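You operate a simulated robot arm through the tools that you are given. There is no shell and no other tool.

You run a simulated robot arm. Do the job below in one go: nothing can be reset, and whatever is moved stays where it is left.

Task
Grind two measures of rough meal into the blue tin, one after the other.
Fine: the tin stays in the mill drawer, which ends shut; the knob stays at rough; spill nothing, leave the other tins.

The check looks at the end state, three seconds after you hand in, the way a careful person would. Anything else that was tipped, shoved, dropped, spilled or broken makes it a failure.

Robot
A 6-joint arm with a two-finger parallel gripper, fixed in place. Base frame: the origin is at the foot of the arm, x ahead of it, y to its left, z up. Readings come in mm, degrees, newtons and seconds.
With the tool pointing down near the work surface it reaches from about 340 to 860 mm from the base axis. Its first joint turns from -115.0 to 115.0 degrees. Payload 3.43 kg.
The tool frame sits at the grasp point between the pads (the TCP): z along the fingers, y along the line on which they close. The tips reach 34 mm beyond it. Largest opening 128 mm; finger width 24, thickness 12; the body of the gripper, 48 by 130 mm, starts 96 mm behind the TCP.
Orientation is told as [roll, pitch, yaw] about the base's x, y, z axes, in that order, counted from this pose: with the fingers straight down and closing along the base's y, the tool's x points along the base's -x, its y along +y and its z along -z.

Tools
- The arm moves only by the tool servo_tool. Its argument "rows" is a list of rows, each an object of numbers (a shift or turn left out is 0, a gripper value left out holds the last): "fingers": the gripper command, from -1 (shut) to 1 (fully open), values between in proportion; "x", "y", "z": the shift along the tool's x, y, z in mm; "rx", "ry", "rz": the turn, a rotation vector about the tool's x, y, z in degrees. In form: [{"fingers": .., "x": .., "y": .., "z": .., "rx": .., "ry": .., "rz": ..}, ...]. A call has 1 to 20 rows; each row shifts and turns the commanded pose from where the row before left it, along the tool's axes as they then stand. A row lasts 0.2 s, in which the tool goes at most 50 mm and 8.6 degrees; a call with a longer step from one row to the next is refused whole, and so is a gripper value outside its range. A pose out of reach is approached as far as the arm can. The call stops where the force on the tool passes 90 N (or 10 N more than at its start, if that is more) or the arm is blocked; 0.2 s more then pass. Each finger travels about 108 mm/s and halts on what it meets, pressing with about 30 N; the grip force reading is that of the motor and also rises with nothing between the fingers. The clock runs only during rows and for 0.2 s after the last one: add rows that do not move to give the fingers time. It gives the time, the measured TCP pose, the force on the tool (base axes), the opening and the grip force at its end, in the units of the frame above (readings bear some noise), with the torque about the TCP (base axes, N m) and any sound that the robot's microphone picked up, and new pictures: "pictures" is both (left out), scene, wrist or none.
- Cameras (640 x 400 px; columns grow to the right, rows downward): "scene" is fixed at [50.7, 499.9, 1599.9]; the picture's right is [-0.24, -0.97, 0.00], its down [-0.76, 0.19, -0.62] and it looks along [0.60, -0.15, -0.79] (base axes); focal length 221 px, centre (320, 200). "wrist" rides on the gripper at [76, -11, -160] in the tool frame; the picture's right is [0.15, 0.99, 0.00], its down [-0.88, 0.13, -0.46] and it looks along [-0.45, 0.07, 0.89] (tool axes); focal length 234 px, centre (320, 200). There is no depth. A picture from a camera that has moved, and an enlarged one, comes with that camera's place and axes in the base frame and with its lens.
- slide_trunk(by): slides the trunk up (or, below 0, down) by that many mm; the arm rides with it, the base frame stays. It gives what a move gives, with no picture.
- close_up(camera, box): a new picture of the part [left, top, right, bottom] of that camera's present view, enlarged. The clock stands still meanwhile.
- close_job(): hands the job in; it is judged then, once.

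Nothing tells you positions but the pictures and the camera data. Unless the task says otherwise, let go and move clear before handing in.

The tools are called after "Emit:" as a command line: name --argument value ..., lists and objects as JSON in quotes. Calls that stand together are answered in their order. servo_tool: Moves the arm, as the interface text tells. Its arguments: {"type":"object","properties":{"rows":{"type":"array","items":{"type":"object","properties":{"fingers":{"type":"number"},"x":{"type":"number"},"y":{"type":"number"},"z":{"type":"number"},"rx":{"type":"number"},"ry":{"type":"number"},"rz":{"type":"number"}}}},"pictures":{"type":"string","enum":["both","scene","wrist","none"]}},"required":["rows"]} The other tools are called the same way: slide_trunk (by) slides the trunk up or down; close_up (camera, box) takes an enlarged picture of a part of a camera's view; close_job () hands the job in.

At the start:

```text
time: 0.0
eef_pos: [357.2, 360.9, 1380.1]
tcp_rot: [-0.1, 0.1, 0.0]
force: [-0.1, 1.1, -0.5]
torque: [0.01, 0.01, 0.02]
width: 127.8
finger_force: 0.0
trunk travel left (down, up): [-725.0, 65.0]
```

scene: 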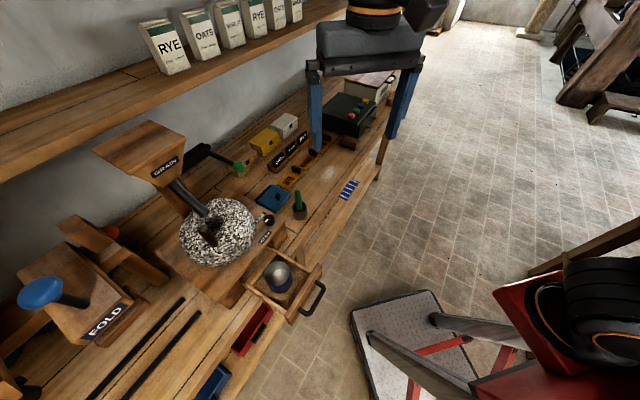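
wrist: 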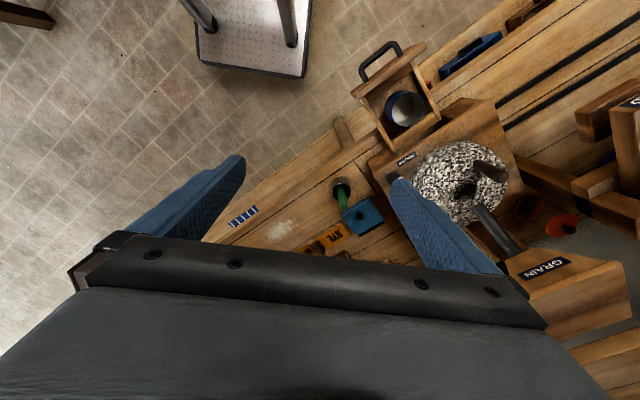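

I see a bench with a mill (granite stone, grain hopper, drawer pulled open with a tin in it), other tins and controls. First I'll look closer at the mill, the knob and the tins.

Emit:
close_up --camera "scene" --box '[150, 180, 350, 340]'

Emit:
close_up --camera "scene" --box '[220, 90, 400, 230]'

Emit:
close_up --camera "wrist" --box '[320, 20, 520, 240]'

Emit:
close_up --camera "scene" --box '[0, 180, 220, 400]'

Emit:
close_up --camera "wrist" --box '[440, 0, 640, 200]'

```text
2.50 times, centred on (250, 260) of scene
camera zoom: at [50.7, 499.9, 1599.9], right [-0.24, -0.97, 0.0], down [-0.76, 0.19, -0.62], along [0.6, -0.15, -0.79], focal length 552 px, centre (495, 50)
```

zoom: 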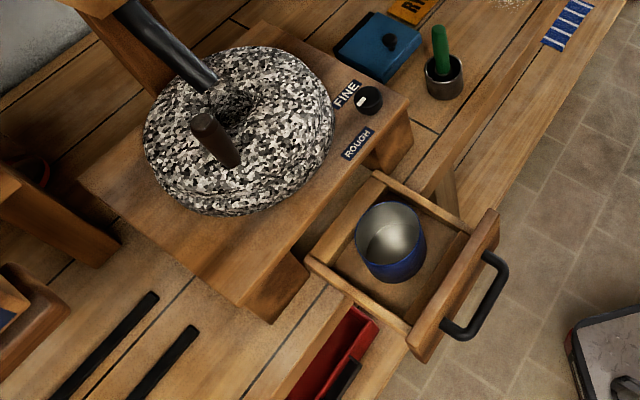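

```text
2.86 times, centred on (310, 160) of scene
camera zoom: at [50.7, 499.9, 1599.9], right [-0.24, -0.97, 0.0], down [-0.76, 0.19, -0.62], along [0.6, -0.15, -0.79], focal length 631 px, centre (349, 314)
```

zoom: 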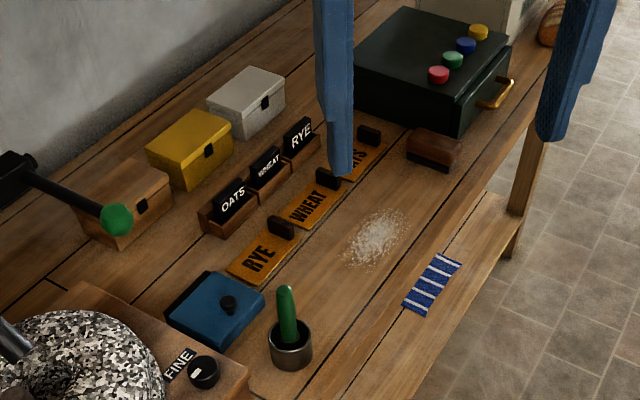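

```text
1.82 times, centred on (420, 130) of wrist
camera zoom: at [281.3, 350.4, 1539.1], right [-0.15, 0.99, 0.0], down [0.88, 0.13, 0.46], along [0.45, 0.07, -0.89], focal length 426 px, centre (138, 327)
```

zoom: 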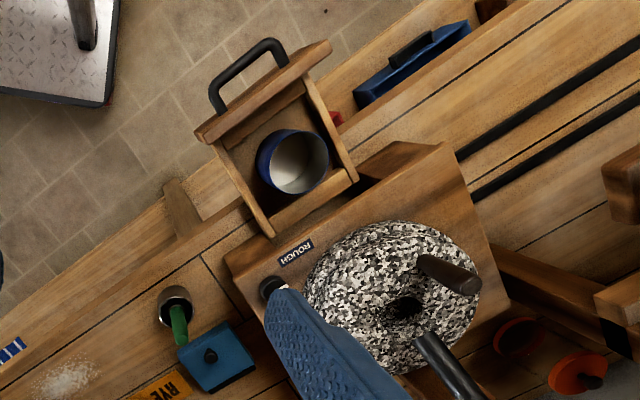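

```text
1.82 times, centred on (110, 290) of scene
camera zoom: at [50.7, 499.9, 1599.9], right [-0.24, -0.97, 0.0], down [-0.76, 0.19, -0.62], along [0.6, -0.15, -0.79], focal length 402 px, centre (702, 36)
```

zoom: 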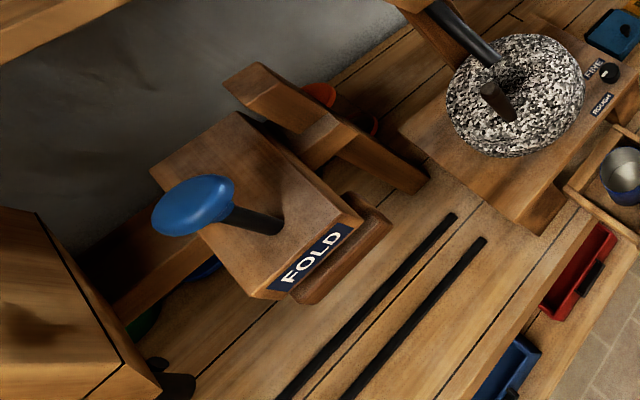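

```text
2.00 times, centred on (540, 100) of wrist
camera zoom: at [281.3, 350.4, 1539.1], right [-0.15, 0.99, 0.0], down [0.88, 0.13, 0.46], along [0.45, 0.07, -0.89], focal length 468 px, centre (-120, 400)
```

zoom: 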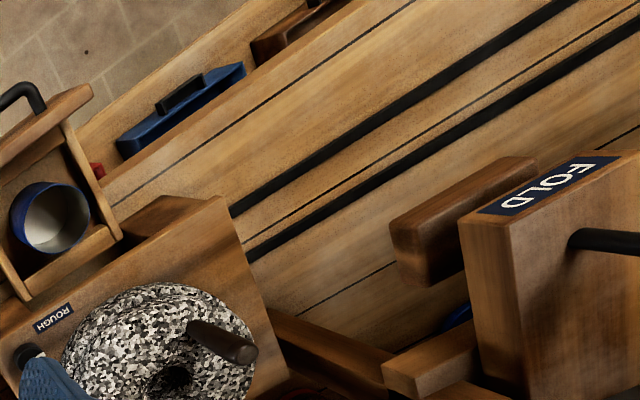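

The blue tin already sits in the open drawer. I need to see the knob's pointer, the stone's peg and the lever with the green ball more clearly.

Emit:
close_up --camera "scene" --box '[245, 200, 295, 250]'

Emit:
close_up --camera "scene" --box '[80, 110, 260, 230]'

Emit:
close_up --camera "scene" --box '[175, 190, 265, 270]'

Emit:
close_up --camera "scene" --box '[230, 240, 330, 330]'

Emit:
close_up --camera "wrist" --box '[440, 150, 640, 350]'

```text
8.00 times, centred on (270, 225) of scene
camera zoom: at [50.7, 499.9, 1599.9], right [-0.24, -0.97, 0.0], down [-0.76, 0.19, -0.62], along [0.6, -0.15, -0.79], focal length 1768 px, centre (720, 0)
```

zoom: 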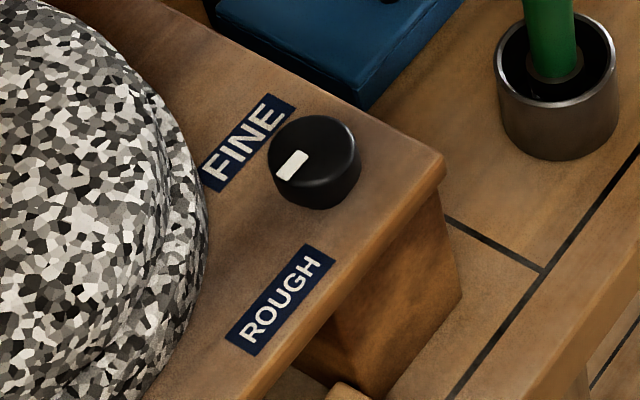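

```text
3.33 times, centred on (170, 170) of scene
camera zoom: at [50.7, 499.9, 1599.9], right [-0.24, -0.97, 0.0], down [-0.76, 0.19, -0.62], along [0.6, -0.15, -0.79], focal length 736 px, centre (820, 300)
```

zoom: 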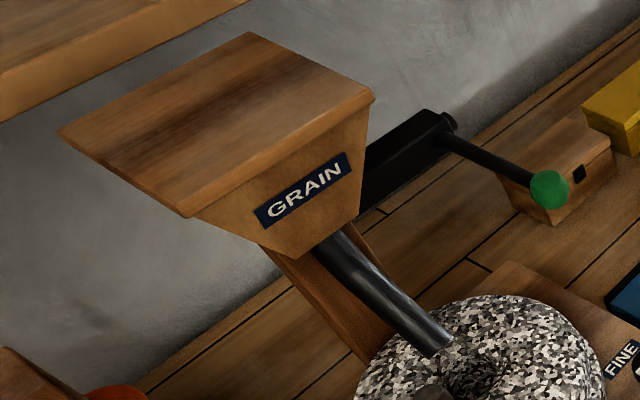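

```text
5.00 times, centred on (220, 230) of scene
camera zoom: at [50.7, 499.9, 1599.9], right [-0.24, -0.97, 0.0], down [-0.76, 0.19, -0.62], along [0.6, -0.15, -0.79], focal length 1105 px, centre (820, 50)
```

zoom: 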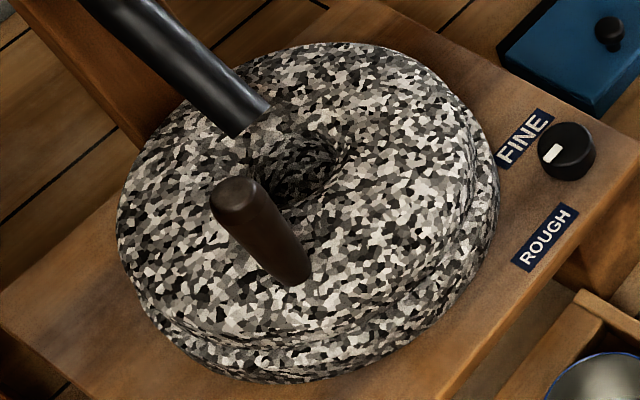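

```text
4.44 times, centred on (280, 285) of scene
camera zoom: at [50.7, 499.9, 1599.9], right [-0.24, -0.97, 0.0], down [-0.76, 0.19, -0.62], along [0.6, -0.15, -0.79], focal length 982 px, centre (498, -178)
```

zoom: 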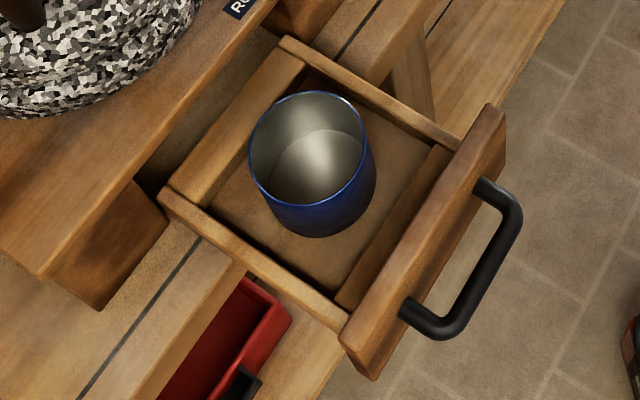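

```text
2.00 times, centred on (540, 250) of wrist
camera zoom: at [281.3, 350.4, 1539.1], right [-0.15, 0.99, 0.0], down [0.88, 0.13, 0.46], along [0.45, 0.07, -0.89], focal length 468 px, centre (-120, 100)
```

zoom: 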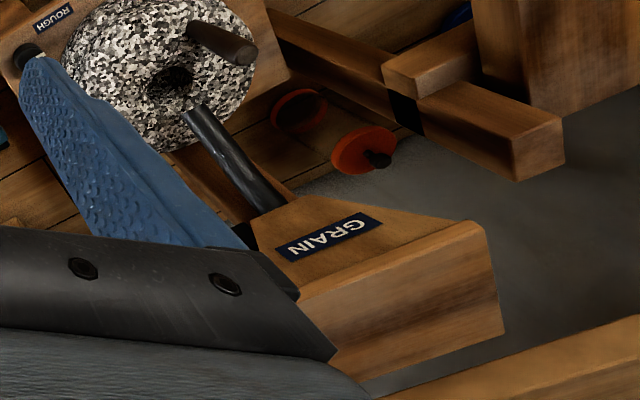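

The tin's rim comes out near (308, 565, 951), and the stone is centred near (470, 722) with a vertical peg near (390, 712). The knob at about (467, 562) seems to point along the front edge toward ROUGH. I'll turn the gripper to face the mill for a better view.

Emit:
servo_tool --rows '[{"rz": -7.5, "y": 15}, {"rz": -7.5, "y": 15}, {"rz": -7.5, "y": 15}, {"rz": -7.5, "y": 15}, {"rz": -7.5, "y": 15}, {"rz": -7.5, "y": 15}, {}]' --pictures "both"

```text
time: 1.6
eef_pos: [329.2, 442.5, 1378.7]
tcp_rot: [0.0, -0.1, 45.0]
force: [-0.6, 0.3, -0.2]
torque: [-0.01, 0.0, -0.01]
width: 128.0
finger_force: 0.0
trunk travel left (down, up): [-725.0, 65.0]
camera wrist: at [283.3, 382.7, 1539.3], right [-0.8, 0.59, 0.0], down [0.53, 0.72, 0.46], along [0.27, 0.37, -0.89], focal length 234 px, centre (320, 200)
```

scene: 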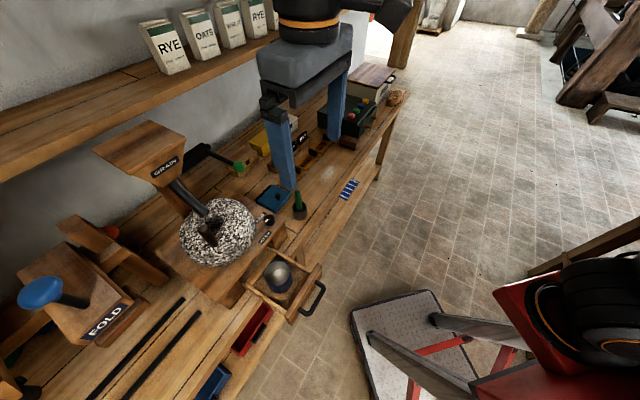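
wrist: 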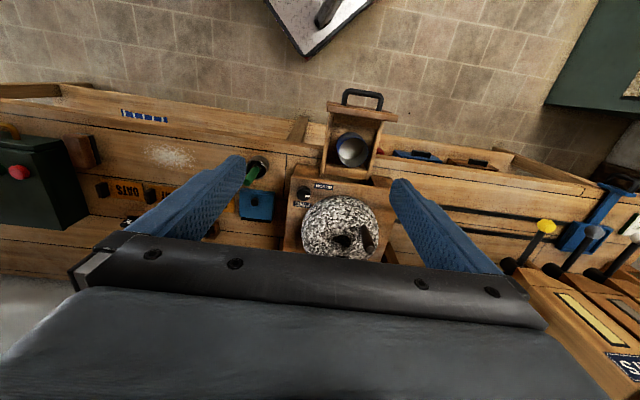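

The mill faces squarely along the 45° diagonal. Next I'll zoom in on the knob and the rest of the bench from here.

Emit:
close_up --camera "wrist" --box '[270, 80, 400, 270]'

Emit:
close_up --camera "wrist" --box '[380, 130, 640, 390]'

Emit:
close_up --camera "scene" --box '[180, 130, 250, 200]'

```text
2.11 times, centred on (335, 175) of wrist
camera zoom: at [283.3, 382.7, 1539.3], right [-0.8, 0.59, 0.0], down [0.53, 0.72, 0.46], along [0.27, 0.37, -0.89], focal length 493 px, centre (288, 253)
```

zoom: 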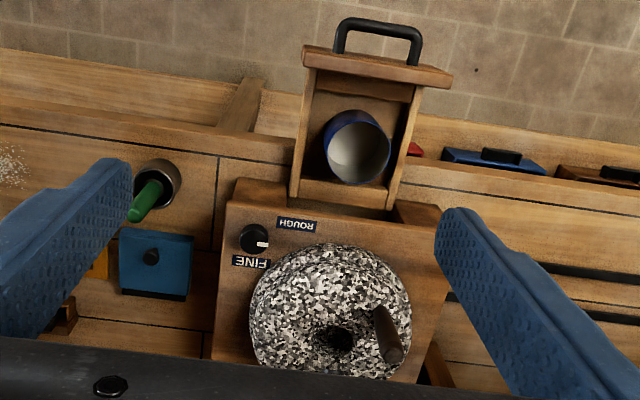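

```text
1.54 times, centred on (510, 260) of wrist
camera zoom: at [283.3, 382.7, 1539.3], right [-0.8, 0.59, 0.0], down [0.53, 0.72, 0.46], along [0.27, 0.37, -0.89], focal length 360 px, centre (28, 108)
```

zoom: 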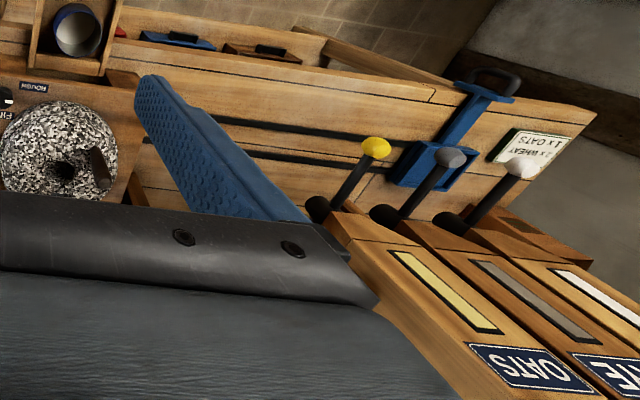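

```text
5.71 times, centred on (215, 165) of scene
camera zoom: at [50.7, 499.9, 1599.9], right [-0.24, -0.97, 0.0], down [-0.76, 0.19, -0.62], along [0.6, -0.15, -0.79], focal length 1263 px, centre (920, 400)
```

zoom: 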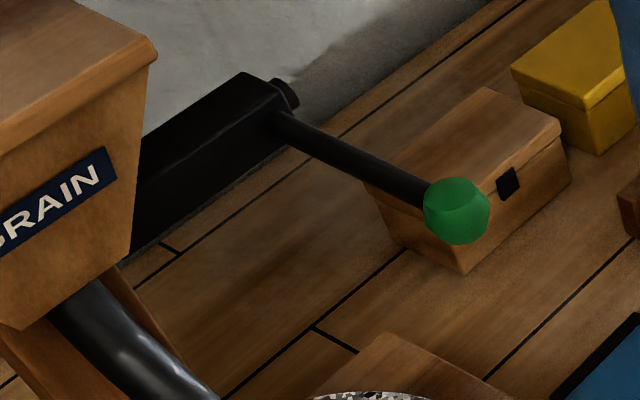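

The knob's mark points at ROUGH, which is what the task wants. The lever with the green ball is mounted beside the grain hopper and looks like the mill's drive. I'll tilt the tool outward to see it and fix its position.

Emit:
servo_tool --rows '[{"ry": -7.5}, {"ry": -7.5}, {"ry": -7.5}, {"ry": -7.5}, {}]' --pictures "wrist"

```text
time: 2.8
eef_pos: [328.5, 443.0, 1379.4]
tcp_rot: [0.0, -30.0, 45.0]
force: [-0.6, 0.1, 0.4]
torque: [0.0, 0.02, -0.02]
width: 128.0
finger_force: 0.1
trunk travel left (down, up): [-725.0, 65.0]
camera wrist: at [233.8, 333.5, 1479.5], right [-0.79, 0.61, -0.07], down [0.28, 0.47, 0.84], along [0.54, 0.64, -0.54], focal length 234 px, centre (320, 200)
```

wrist: 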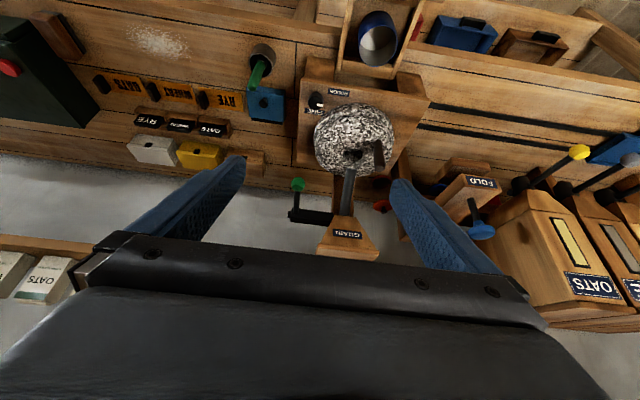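

Emit:
close_up --camera "wrist" --box '[250, 60, 410, 260]'

Emit:
close_up --camera "wrist" --box '[270, 160, 380, 260]'

Emit:
close_up --camera "wrist" --box '[290, 80, 360, 130]'

```text
2.00 times, centred on (330, 160) of wrist
camera zoom: at [233.8, 333.5, 1479.5], right [-0.79, 0.61, -0.07], down [0.28, 0.47, 0.84], along [0.54, 0.64, -0.54], focal length 468 px, centre (300, 280)
```

zoom: 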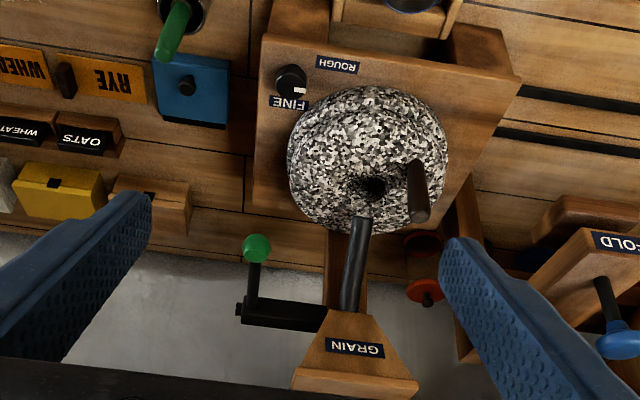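

```text
4.00 times, centred on (325, 210) of wrist
camera zoom: at [233.8, 333.5, 1479.5], right [-0.79, 0.61, -0.07], down [0.28, 0.47, 0.84], along [0.54, 0.64, -0.54], focal length 937 px, centre (300, 160)
```

zoom: 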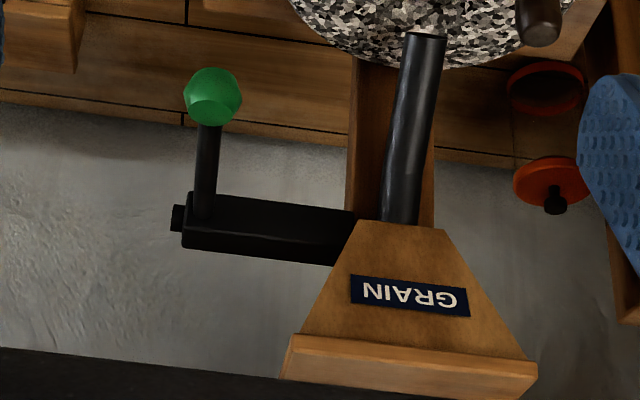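

```text
8.00 times, centred on (325, 105) of wrist
camera zoom: at [233.8, 333.5, 1479.5], right [-0.79, 0.61, -0.07], down [0.28, 0.47, 0.84], along [0.54, 0.64, -0.54], focal length 1873 px, centre (280, 960)
```

zoom: 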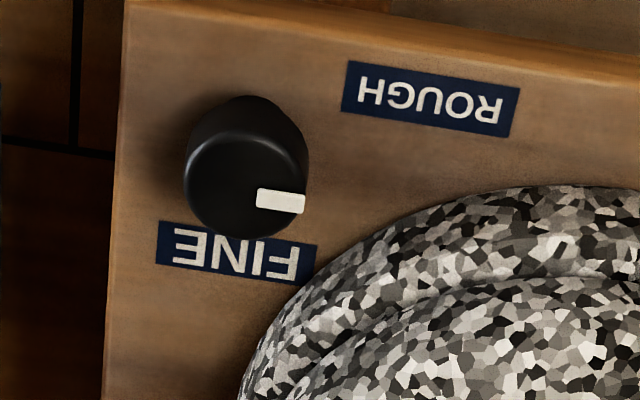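

The lever's green ball is near (527, 606, 1186). Its rod runs level back to a pivot on the hopper's arm, so it is the mill's measure lever. Before using it, I'll straighten the tool, back off in front of the drawer handle near (213, 467, 918), and lower the trunk.

Emit:
servo_tool --rows '[{"ry": 7.5}, {"ry": 7.5}, {"ry": 7.5}, {"ry": 7.5}, {"x": 25, "y": 20, "fingers": -1}, {"x": 30, "y": 25}, {"x": 30, "y": 25}, {"x": 30, "y": 25}, {}]' --pictures "none"

Emit:
slide_trunk --by -250

Emit:
servo_tool --rows '[{}]' --pictures "both"

```text
time: 4.8
eef_pos: [179.1, 428.3, 1380.6]
tcp_rot: [-0.1, 0.0, 45.0]
force: [-0.2, 0.4, 0.2]
torque: [-0.01, -0.02, 0.03]
width: 0.0
finger_force: 29.5
trunk travel left (down, up): [-725.0, 65.0]
```

```text
time: 7.4
eef_pos: [181.6, 429.2, 1128.6]
tcp_rot: [0.0, 0.0, 45.0]
force: [0.1, 0.3, 0.4]
torque: [0.01, -0.02, -0.01]
width: 0.0
finger_force: 30.3
trunk travel left (down, up): [-475.0, 315.0]
```

```text
time: 7.8
eef_pos: [181.0, 429.0, 1128.7]
tcp_rot: [0.0, -0.1, 45.1]
force: [-0.3, 0.3, -0.1]
torque: [0.02, 0.02, 0.03]
width: 0.0
finger_force: 29.8
trunk travel left (down, up): [-475.0, 315.0]
camera wrist: at [134.7, 368.9, 1289.2], right [-0.8, 0.6, 0.0], down [0.53, 0.71, 0.46], along [0.27, 0.37, -0.89], focal length 234 px, centre (320, 200)
```

scene: 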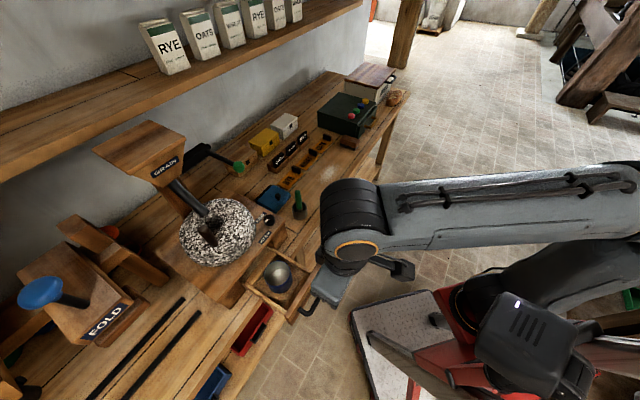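
wrist: 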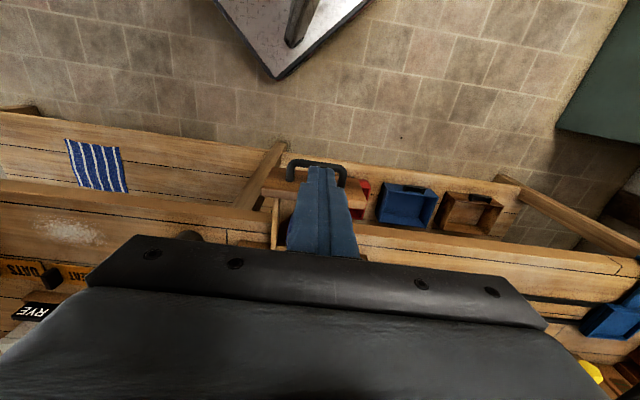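

My closed fingers are just outboard of the handle. I'll back off a little more, lower to handle height and look.

Emit:
servo_tool --rows '[{"x": 20, "y": 5}, {"z": 40}, {"z": 40}, {"z": 40}, {"z": 40}, {"z": 38}, {}]' --pictures "both"

Emit:
close_up --camera "wrist" --box '[230, 100, 430, 240]'

```text
time: 9.4
eef_pos: [162.5, 417.3, 930.7]
tcp_rot: [0.0, 0.0, 45.0]
force: [-0.2, 0.1, 0.2]
torque: [-0.02, 0.01, -0.01]
width: 0.0
finger_force: 29.7
trunk travel left (down, up): [-475.0, 315.0]
camera wrist: at [116.9, 358.3, 1090.5], right [-0.8, 0.6, 0.0], down [0.53, 0.72, 0.46], along [0.27, 0.37, -0.89], focal length 234 px, centre (320, 200)
```

scene: 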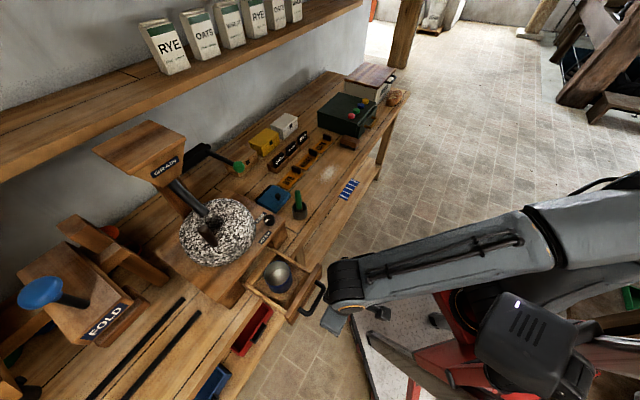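
wrist: 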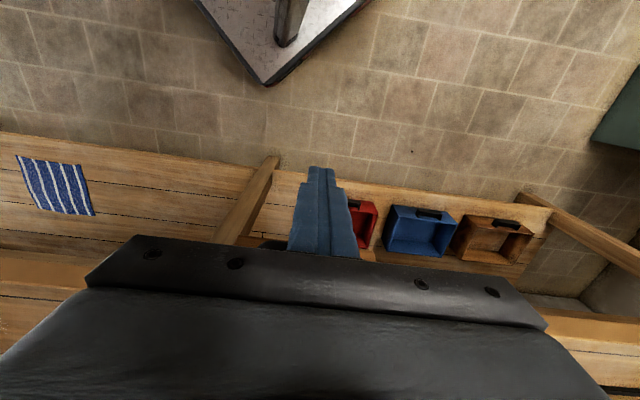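

```text
2.86 times, centred on (330, 170) of wrist
camera zoom: at [116.9, 358.3, 1090.5], right [-0.8, 0.6, 0.0], down [0.53, 0.72, 0.46], along [0.27, 0.37, -0.89], focal length 669 px, centre (291, 286)
```

zoom: 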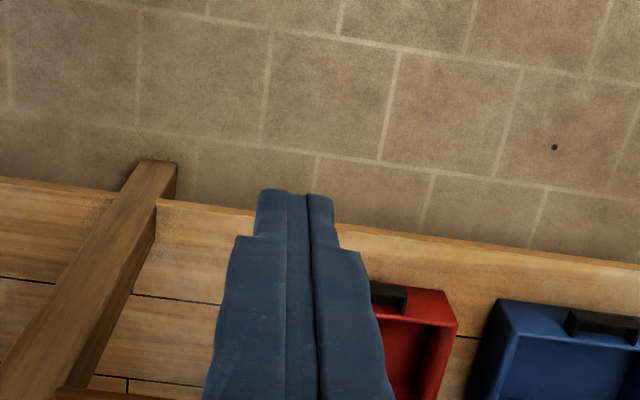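

Emit:
close_up --camera "scene" --box '[240, 230, 400, 350]'

```text
3.33 times, centred on (320, 290) of scene
camera zoom: at [50.7, 499.9, 1599.9], right [-0.24, -0.97, 0.0], down [-0.76, 0.19, -0.62], along [0.6, -0.15, -0.79], focal length 736 px, centre (320, -100)
```

zoom: 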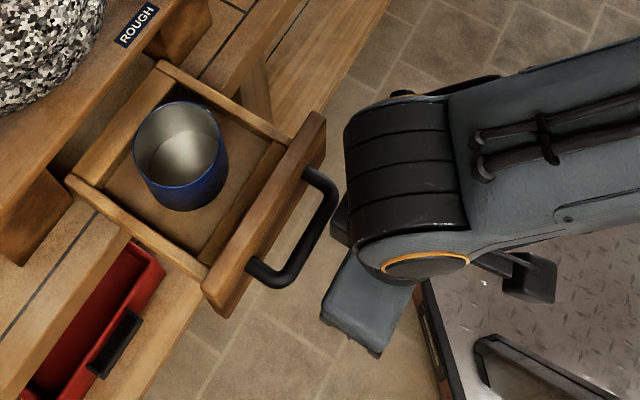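

The fingers are lined up with the middle of the handle. I'll push it slowly toward the mill.

Emit:
servo_tool --rows '[{"x": -12}, {"x": -12}, {"x": -12}, {"x": -8}, {"x": -8}, {"x": -8}, {"x": -8}, {"x": -8}, {"x": -8}, {"x": -8}, {}]' --pictures "both"

Emit:
close_up --camera "scene" --box '[200, 210, 360, 330]'

```text
time: 11.8
eef_pos: [228.9, 482.8, 931.9]
tcp_rot: [-0.1, 0.0, 45.0]
force: [0.0, 0.2, 0.1]
torque: [0.0, -0.01, 0.02]
width: 0.1
finger_force: 30.1
trunk travel left (down, up): [-475.0, 315.0]
camera wrist: at [182.2, 423.5, 1091.4], right [-0.8, 0.6, 0.0], down [0.53, 0.71, 0.46], along [0.27, 0.37, -0.89], focal length 234 px, centre (320, 200)
```

scene: 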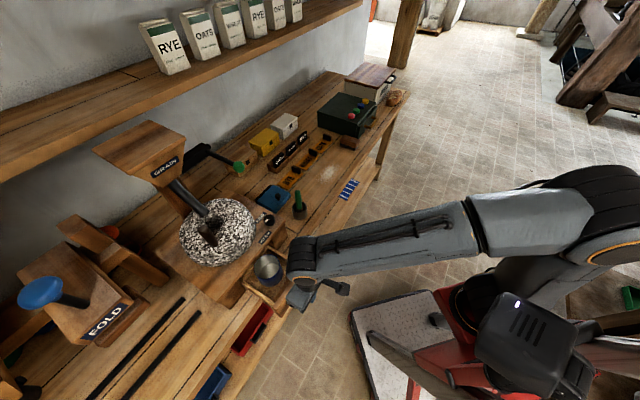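
wrist: 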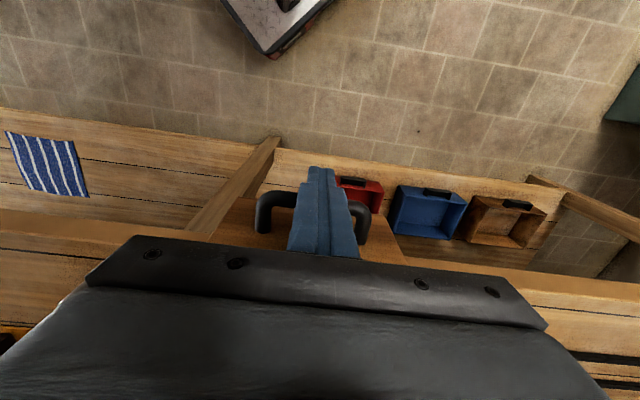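

```text
3.33 times, centred on (280, 270) of scene
camera zoom: at [50.7, 499.9, 1599.9], right [-0.24, -0.97, 0.0], down [-0.76, 0.19, -0.62], along [0.6, -0.15, -0.79], focal length 736 px, centre (453, -33)
```

zoom: 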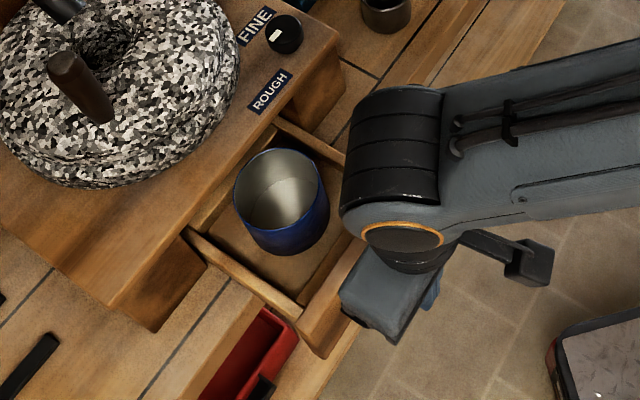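

The handle is being pushed and the tin is riding steadily in the drawer. I'll keep going slowly.

Emit:
servo_tool --rows '[{"x": -8}, {"x": -8}, {"x": -8}, {"x": -8}, {"x": -8}, {"x": -8}, {"x": -8}, {"x": -8}, {"x": -8}, {"x": -8}, {}]' --pictures "scene"

Emit:
close_up --camera "scene" --box '[200, 210, 360, 330]'

```text
time: 14.2
eef_pos: [284.2, 540.7, 932.3]
tcp_rot: [0.0, -0.1, 44.9]
force: [0.5, -0.1, 0.3]
torque: [0.02, -0.02, -0.01]
width: 0.0
finger_force: 29.8
trunk travel left (down, up): [-475.0, 315.0]
```

scene: 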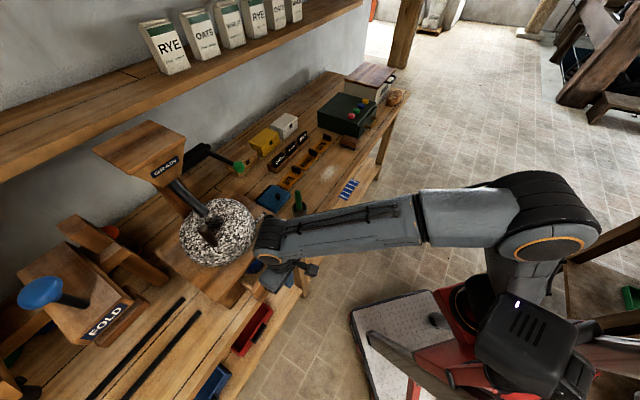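

```text
3.33 times, centred on (280, 270) of scene
camera zoom: at [50.7, 499.9, 1599.9], right [-0.24, -0.97, 0.0], down [-0.76, 0.19, -0.62], along [0.6, -0.15, -0.79], focal length 736 px, centre (453, -33)
```

zoom: 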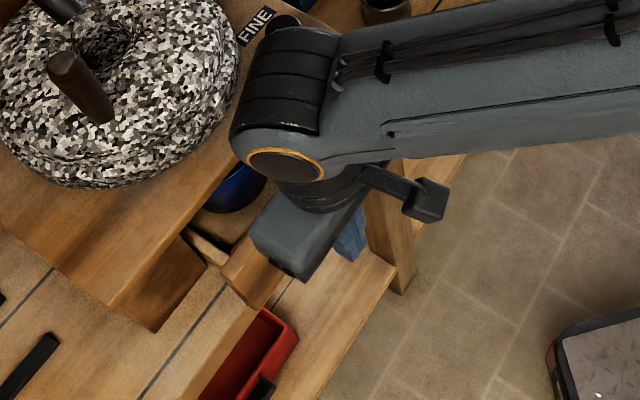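

Emit:
servo_tool --rows '[{"x": -6}, {"x": -6}, {"x": -6}, {"x": -6}, {"x": -6}, {"x": -4}, {"x": -4}, {"x": -4}, {"x": -4}, {"x": -4}, {"x": -4}, {"x": -4}, {"x": -4}, {"x": -4}]' --pictures "both"

Emit:
close_up --camera "scene" --box '[200, 210, 360, 330]'

```text
time: 17.1
eef_pos: [321.7, 576.0, 930.3]
tcp_rot: [-0.3, 1.6, 45.1]
force: [-30.1, -25.0, 19.0]
torque: [-0.09, 0.63, 0.05]
width: 0.0
finger_force: 30.1
trunk travel left (down, up): [-475.0, 315.0]
stopped in row 14: the force on the tool passed its limit at 95 N (the readings are from after the stop); the commanded pose is now the measured one
camera wrist: at [278.5, 520.8, 1092.5], right [-0.8, 0.59, 0.0], down [0.54, 0.73, 0.43], along [0.26, 0.35, -0.9], focal length 234 px, centre (320, 200)
```

scene: 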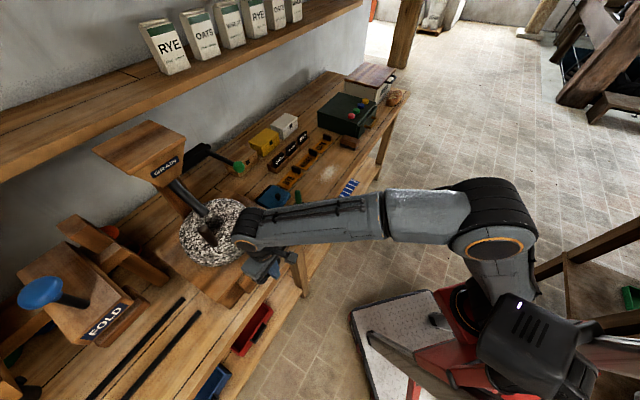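
wrist: 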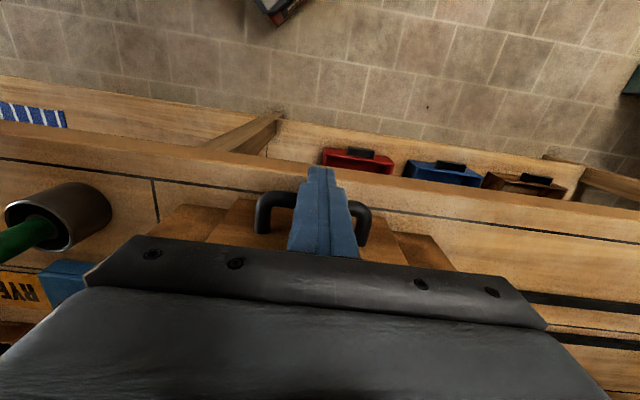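

```text
3.33 times, centred on (280, 270) of scene
camera zoom: at [50.7, 499.9, 1599.9], right [-0.24, -0.97, 0.0], down [-0.76, 0.19, -0.62], along [0.6, -0.15, -0.79], focal length 736 px, centre (453, -33)
```

zoom: 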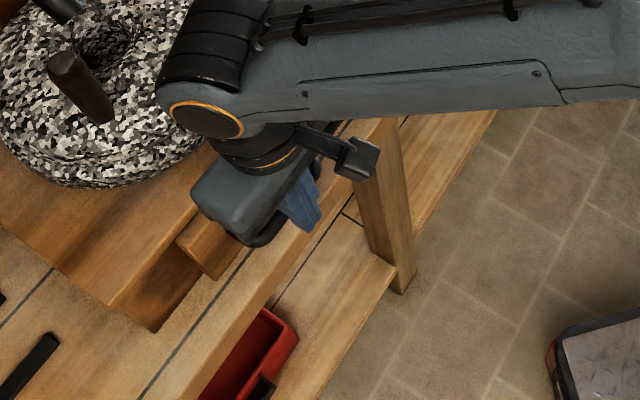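

The push stopped against something firm, probably the drawer's end stop. I'll back off and rise, then check that the drawer is shut.

Emit:
servo_tool --rows '[{"x": 10}, {"x": 20}, {"x": 30}, {"z": -40, "x": 20}, {"z": -40, "x": 20}, {"z": -40, "x": 20}, {"z": -40, "x": 20}, {}]' --pictures "both"

Emit:
close_up --camera "scene" --box '[200, 210, 320, 310]'

Emit:
close_up --camera "wrist" --box '[220, 140, 420, 240]'

```text
time: 18.9
eef_pos: [227.2, 482.4, 1092.7]
tcp_rot: [-0.4, 1.4, 45.0]
force: [0.5, 0.4, -0.4]
torque: [0.02, -0.02, -0.01]
width: 0.1
finger_force: 30.4
trunk travel left (down, up): [-475.0, 315.0]
camera wrist: at [184.1, 426.0, 1254.0], right [-0.8, 0.6, 0.0], down [0.54, 0.72, 0.43], along [0.26, 0.35, -0.9], focal length 234 px, centre (320, 200)
```

scene: 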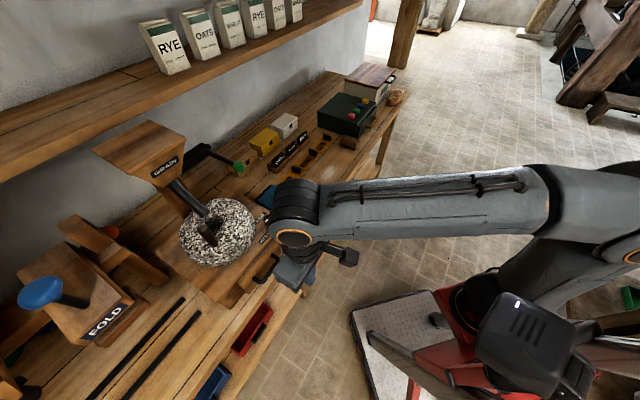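
wrist: 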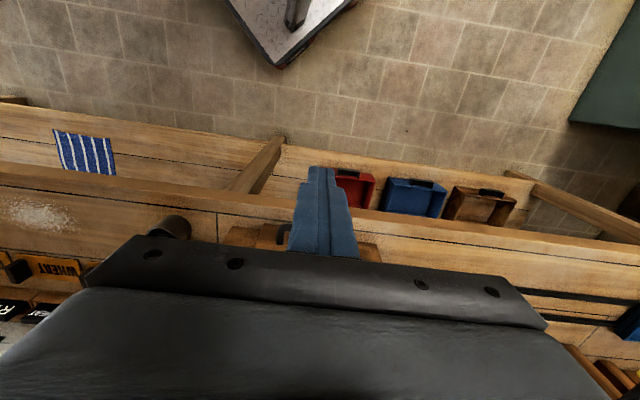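

```text
4.00 times, centred on (260, 260) of scene
camera zoom: at [50.7, 499.9, 1599.9], right [-0.24, -0.97, 0.0], down [-0.76, 0.19, -0.62], along [0.6, -0.15, -0.79], focal length 884 px, centre (560, -40)
```

zoom: 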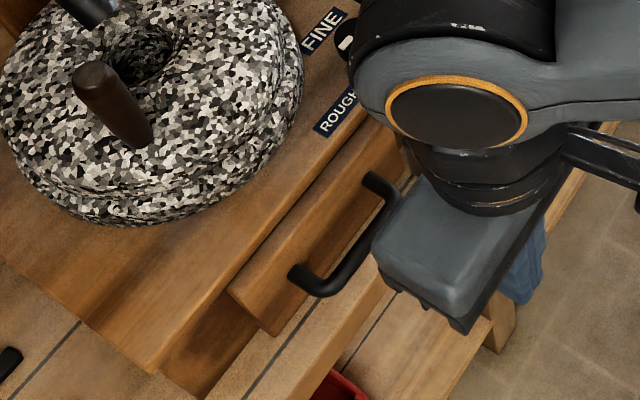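

```text
3.20 times, centred on (320, 190) of wrist
camera zoom: at [184.1, 426.0, 1254.0], right [-0.8, 0.6, 0.0], down [0.54, 0.72, 0.43], along [0.26, 0.35, -0.9], focal length 749 px, centre (320, 232)
```

zoom: 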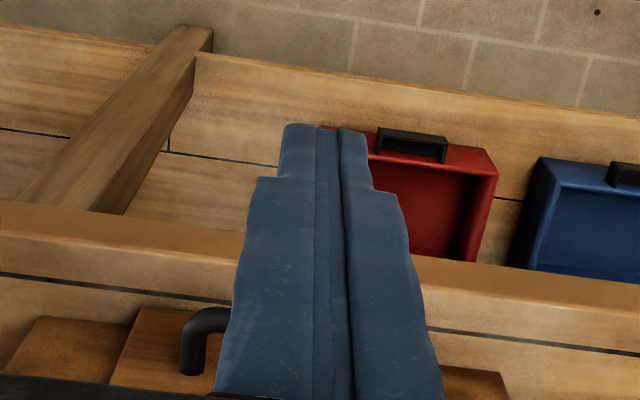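

The drawer front now sits under the block's edge, and I'll check it again from another angle later. Next is the lever: I'll rise, move to a pre-grasp point above and short of the green ball, and tilt 30° so the gripper body stays clear of the hopper.

Emit:
servo_tool --rows '[{"z": -38}, {"z": -38}, {"z": -38}, {"z": -38}, {"z": -38, "fingers": -0.06}, {"x": -40, "y": -21}, {"x": -40, "y": -21}, {"x": -40, "y": -21}, {"x": -40, "y": -21}, {"x": -40, "y": -21}, {"x": -40, "y": -20}, {"ry": -7.85}, {"ry": -7.85}, {"ry": -7.85}, {"ry": -7.85}, {}]' --pictures "both"

```text
time: 22.3
eef_pos: [461.3, 525.3, 1226.2]
tcp_rot: [-0.4, -30.0, 45.2]
force: [-0.1, 0.5, -0.6]
torque: [0.03, -0.02, -0.05]
width: 60.2
finger_force: 0.0
out of reach, approached as far as the arm can: row 8, 9, 10, 11
trunk travel left (down, up): [-475.0, 315.0]
camera wrist: at [365.2, 416.5, 1328.2], right [-0.79, 0.61, -0.08], down [0.28, 0.47, 0.83], along [0.55, 0.64, -0.54], focal length 234 px, centre (320, 200)
```

scene: 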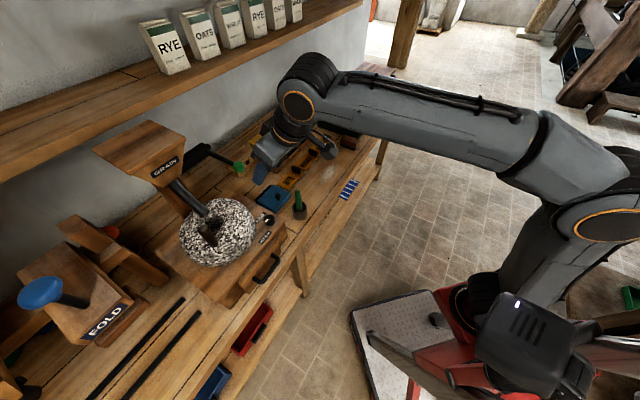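
wrist: 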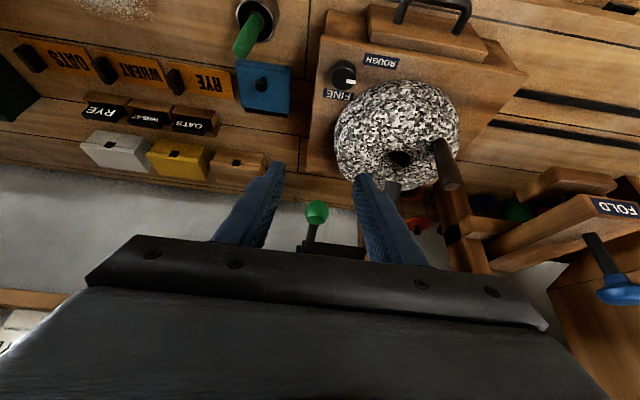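

The arm ran out of reach at this trunk height. I'll raise the trunk and check the drawer from this view at the same time.

Emit:
close_up --camera "wrist" --box '[300, 0, 540, 150]'

Emit:
slide_trunk --by 220

```text
2.67 times, centred on (420, 75) of wrist
camera zoom: at [365.2, 416.5, 1328.2], right [-0.79, 0.61, -0.08], down [0.28, 0.47, 0.83], along [0.55, 0.64, -0.54], focal length 624 px, centre (53, 533)
```

zoom: 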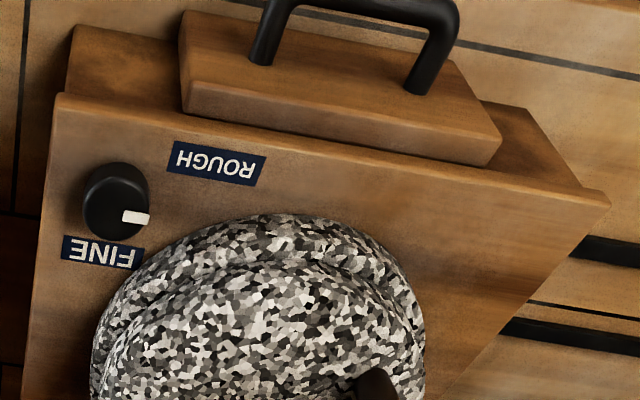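

```text
time: 24.6
eef_pos: [460.4, 525.0, 1447.3]
tcp_rot: [-0.5, -30.0, 45.3]
force: [0.2, 0.7, 0.5]
torque: [-0.01, 0.0, 0.01]
width: 60.2
finger_force: 0.1
trunk travel left (down, up): [-695.0, 95.0]
```

The drawer looks shut and the knob points at ROUGH. I'll come down toward the pre-grasp point beside the green ball.

Emit:
servo_tool --rows '[{"x": 10, "y": 2.5, "z": 44}, {"x": 10, "y": 2.5, "z": 44}, {"x": 10, "y": 2.5, "z": 44}, {"x": 10, "y": 2.5, "z": 45}, {}]' --pictures "both"

Emit:
close_up --camera "wrist" --box '[220, 120, 420, 260]'

Emit:
close_up --camera "scene" --box '[170, 80, 330, 200]'

```text
time: 25.8
eef_pos: [491.4, 570.2, 1273.1]
tcp_rot: [-0.4, -30.1, 45.2]
force: [0.0, 0.7, 0.1]
torque: [0.02, 0.04, 0.0]
width: 60.1
finger_force: 0.1
trunk travel left (down, up): [-695.0, 95.0]
camera wrist: at [396.7, 461.5, 1374.1], right [-0.79, 0.61, -0.08], down [0.28, 0.47, 0.83], along [0.55, 0.64, -0.55], focal length 234 px, centre (320, 200)
```

scene: 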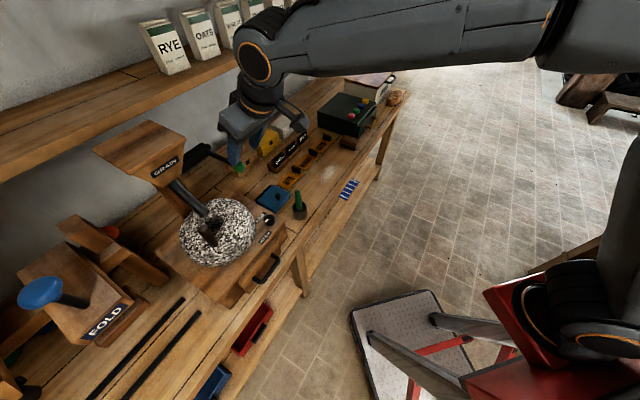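
wrist: 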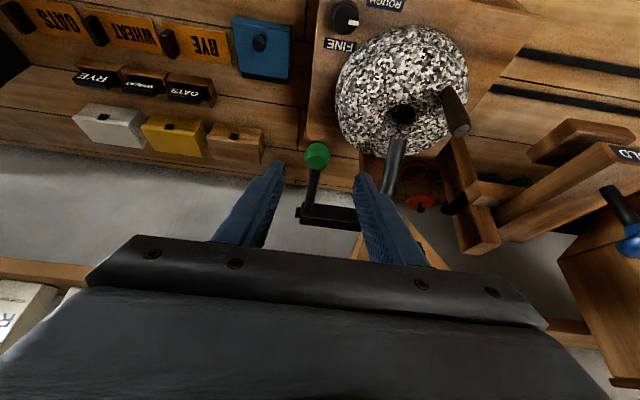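

```text
2.86 times, centred on (320, 190) of wrist
camera zoom: at [396.7, 461.5, 1374.1], right [-0.79, 0.61, -0.08], down [0.28, 0.47, 0.83], along [0.55, 0.64, -0.55], focal length 669 px, centre (320, 229)
```

zoom: 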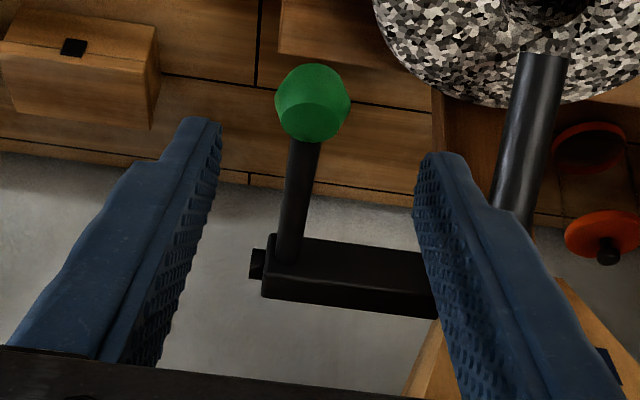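

```text
3.33 times, centred on (250, 140) of scene
camera zoom: at [50.7, 499.9, 1599.9], right [-0.24, -0.97, 0.0], down [-0.76, 0.19, -0.62], along [0.6, -0.15, -0.79], focal length 736 px, centre (553, 400)
```

zoom: 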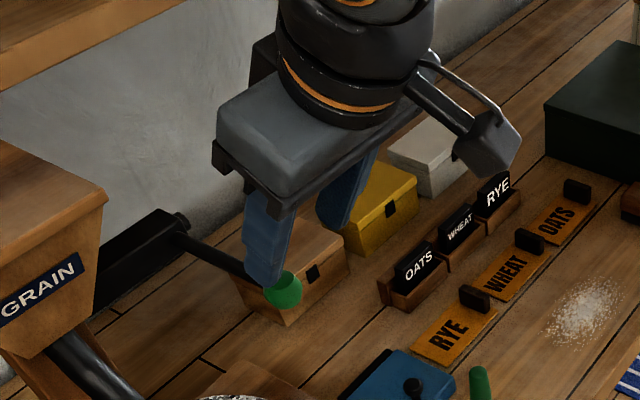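

The ball is centred between the open fingers. I'll advance about 106 mm along the fingers and close gently on it.

Emit:
servo_tool --rows '[{"z": 26}, {"z": 26}, {"z": 26}, {"z": 26}, {}]' --pictures "both"

Emit:
close_up --camera "wrist" --box '[220, 120, 420, 260]'

Emit:
close_up --camera "scene" --box '[170, 100, 290, 190]'

```text
time: 27.0
eef_pos: [529.1, 605.5, 1183.8]
tcp_rot: [-0.3, -30.1, 45.2]
force: [0.4, 0.1, 0.2]
torque: [0.01, 0.01, -0.01]
width: 60.1
finger_force: 0.0
trunk travel left (down, up): [-695.0, 95.0]
camera wrist: at [433.9, 497.5, 1284.4], right [-0.79, 0.61, -0.08], down [0.28, 0.47, 0.83], along [0.55, 0.64, -0.55], focal length 234 px, centre (320, 200)
```

scene: 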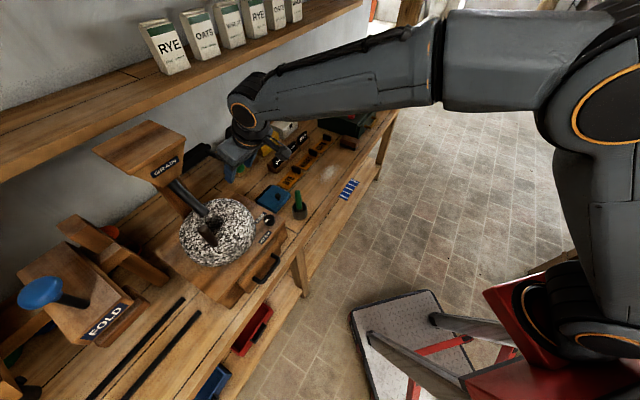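
wrist: 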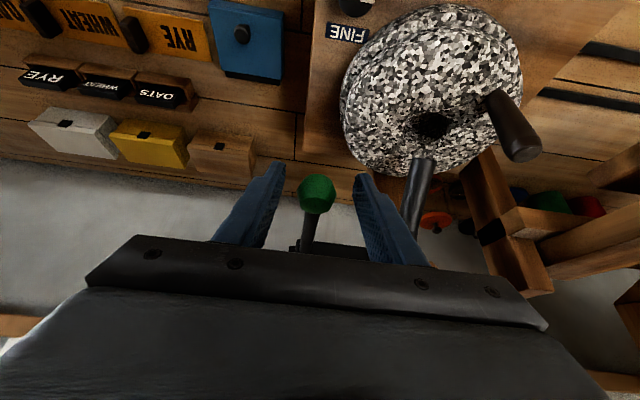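

```text
2.86 times, centred on (320, 190) of wrist
camera zoom: at [433.9, 497.5, 1284.4], right [-0.79, 0.61, -0.08], down [0.28, 0.47, 0.83], along [0.55, 0.64, -0.55], focal length 669 px, centre (320, 229)
```

zoom: 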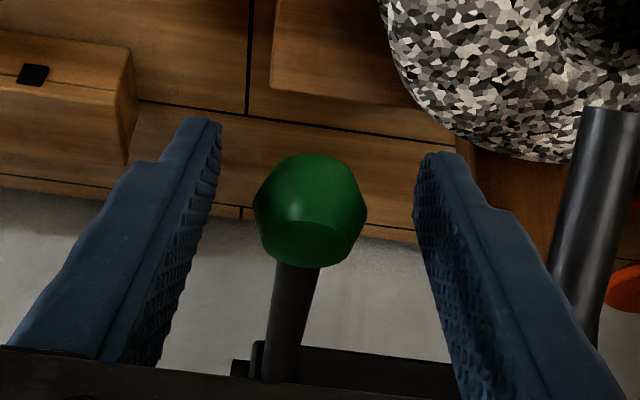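

```text
4.44 times, centred on (230, 145) of scene
camera zoom: at [50.7, 499.9, 1599.9], right [-0.24, -0.97, 0.0], down [-0.76, 0.19, -0.62], along [0.6, -0.15, -0.79], focal length 982 px, centre (720, 444)
```

zoom: 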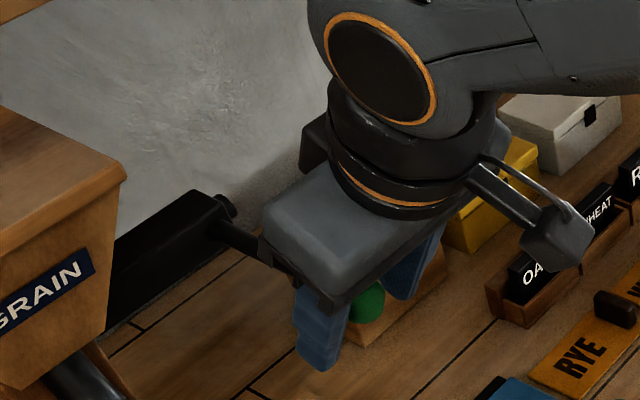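

The ball sits right at the grasp point, so I'll close on it.

Emit:
servo_tool --rows '[{"fingers": -1, "y": -2}, {}, {}, {}]' --pictures "wrist"

```text
time: 28.0
eef_pos: [530.5, 604.2, 1185.1]
tcp_rot: [-0.4, -30.0, 45.2]
force: [1.4, 0.4, -0.6]
torque: [0.03, -0.04, -0.02]
width: 31.0
finger_force: 45.3
trunk travel left (down, up): [-695.0, 95.0]
camera wrist: at [435.4, 495.8, 1284.7], right [-0.79, 0.61, -0.08], down [0.28, 0.47, 0.83], along [0.55, 0.64, -0.55], focal length 234 px, centre (320, 200)
```

wrist: 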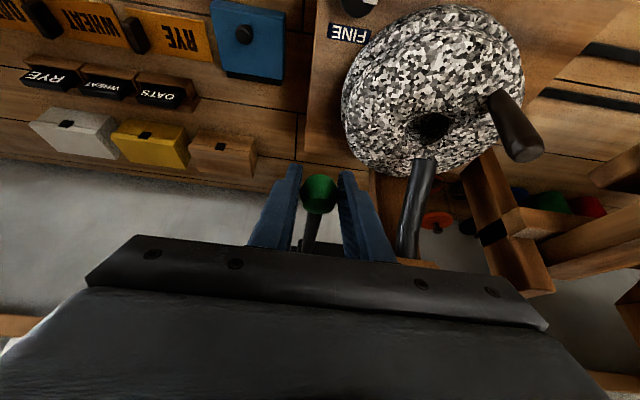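

I have the ball gripped, with the pads 31 mm apart. I'll test the lever downward by a small amount.

Emit:
servo_tool --rows '[{"z": 4.33, "x": 2.5}, {"z": 4.33, "x": 2.5}, {"z": 4.33, "x": 2.5}, {}]' --pictures "none"

```text
time: 29.0
eef_pos: [531.3, 605.4, 1170.4]
tcp_rot: [-0.3, -30.2, 45.2]
force: [6.2, 4.3, 11.6]
torque: [0.96, -0.95, 0.0]
width: 30.6
finger_force: 44.8
trunk travel left (down, up): [-695.0, 95.0]
```

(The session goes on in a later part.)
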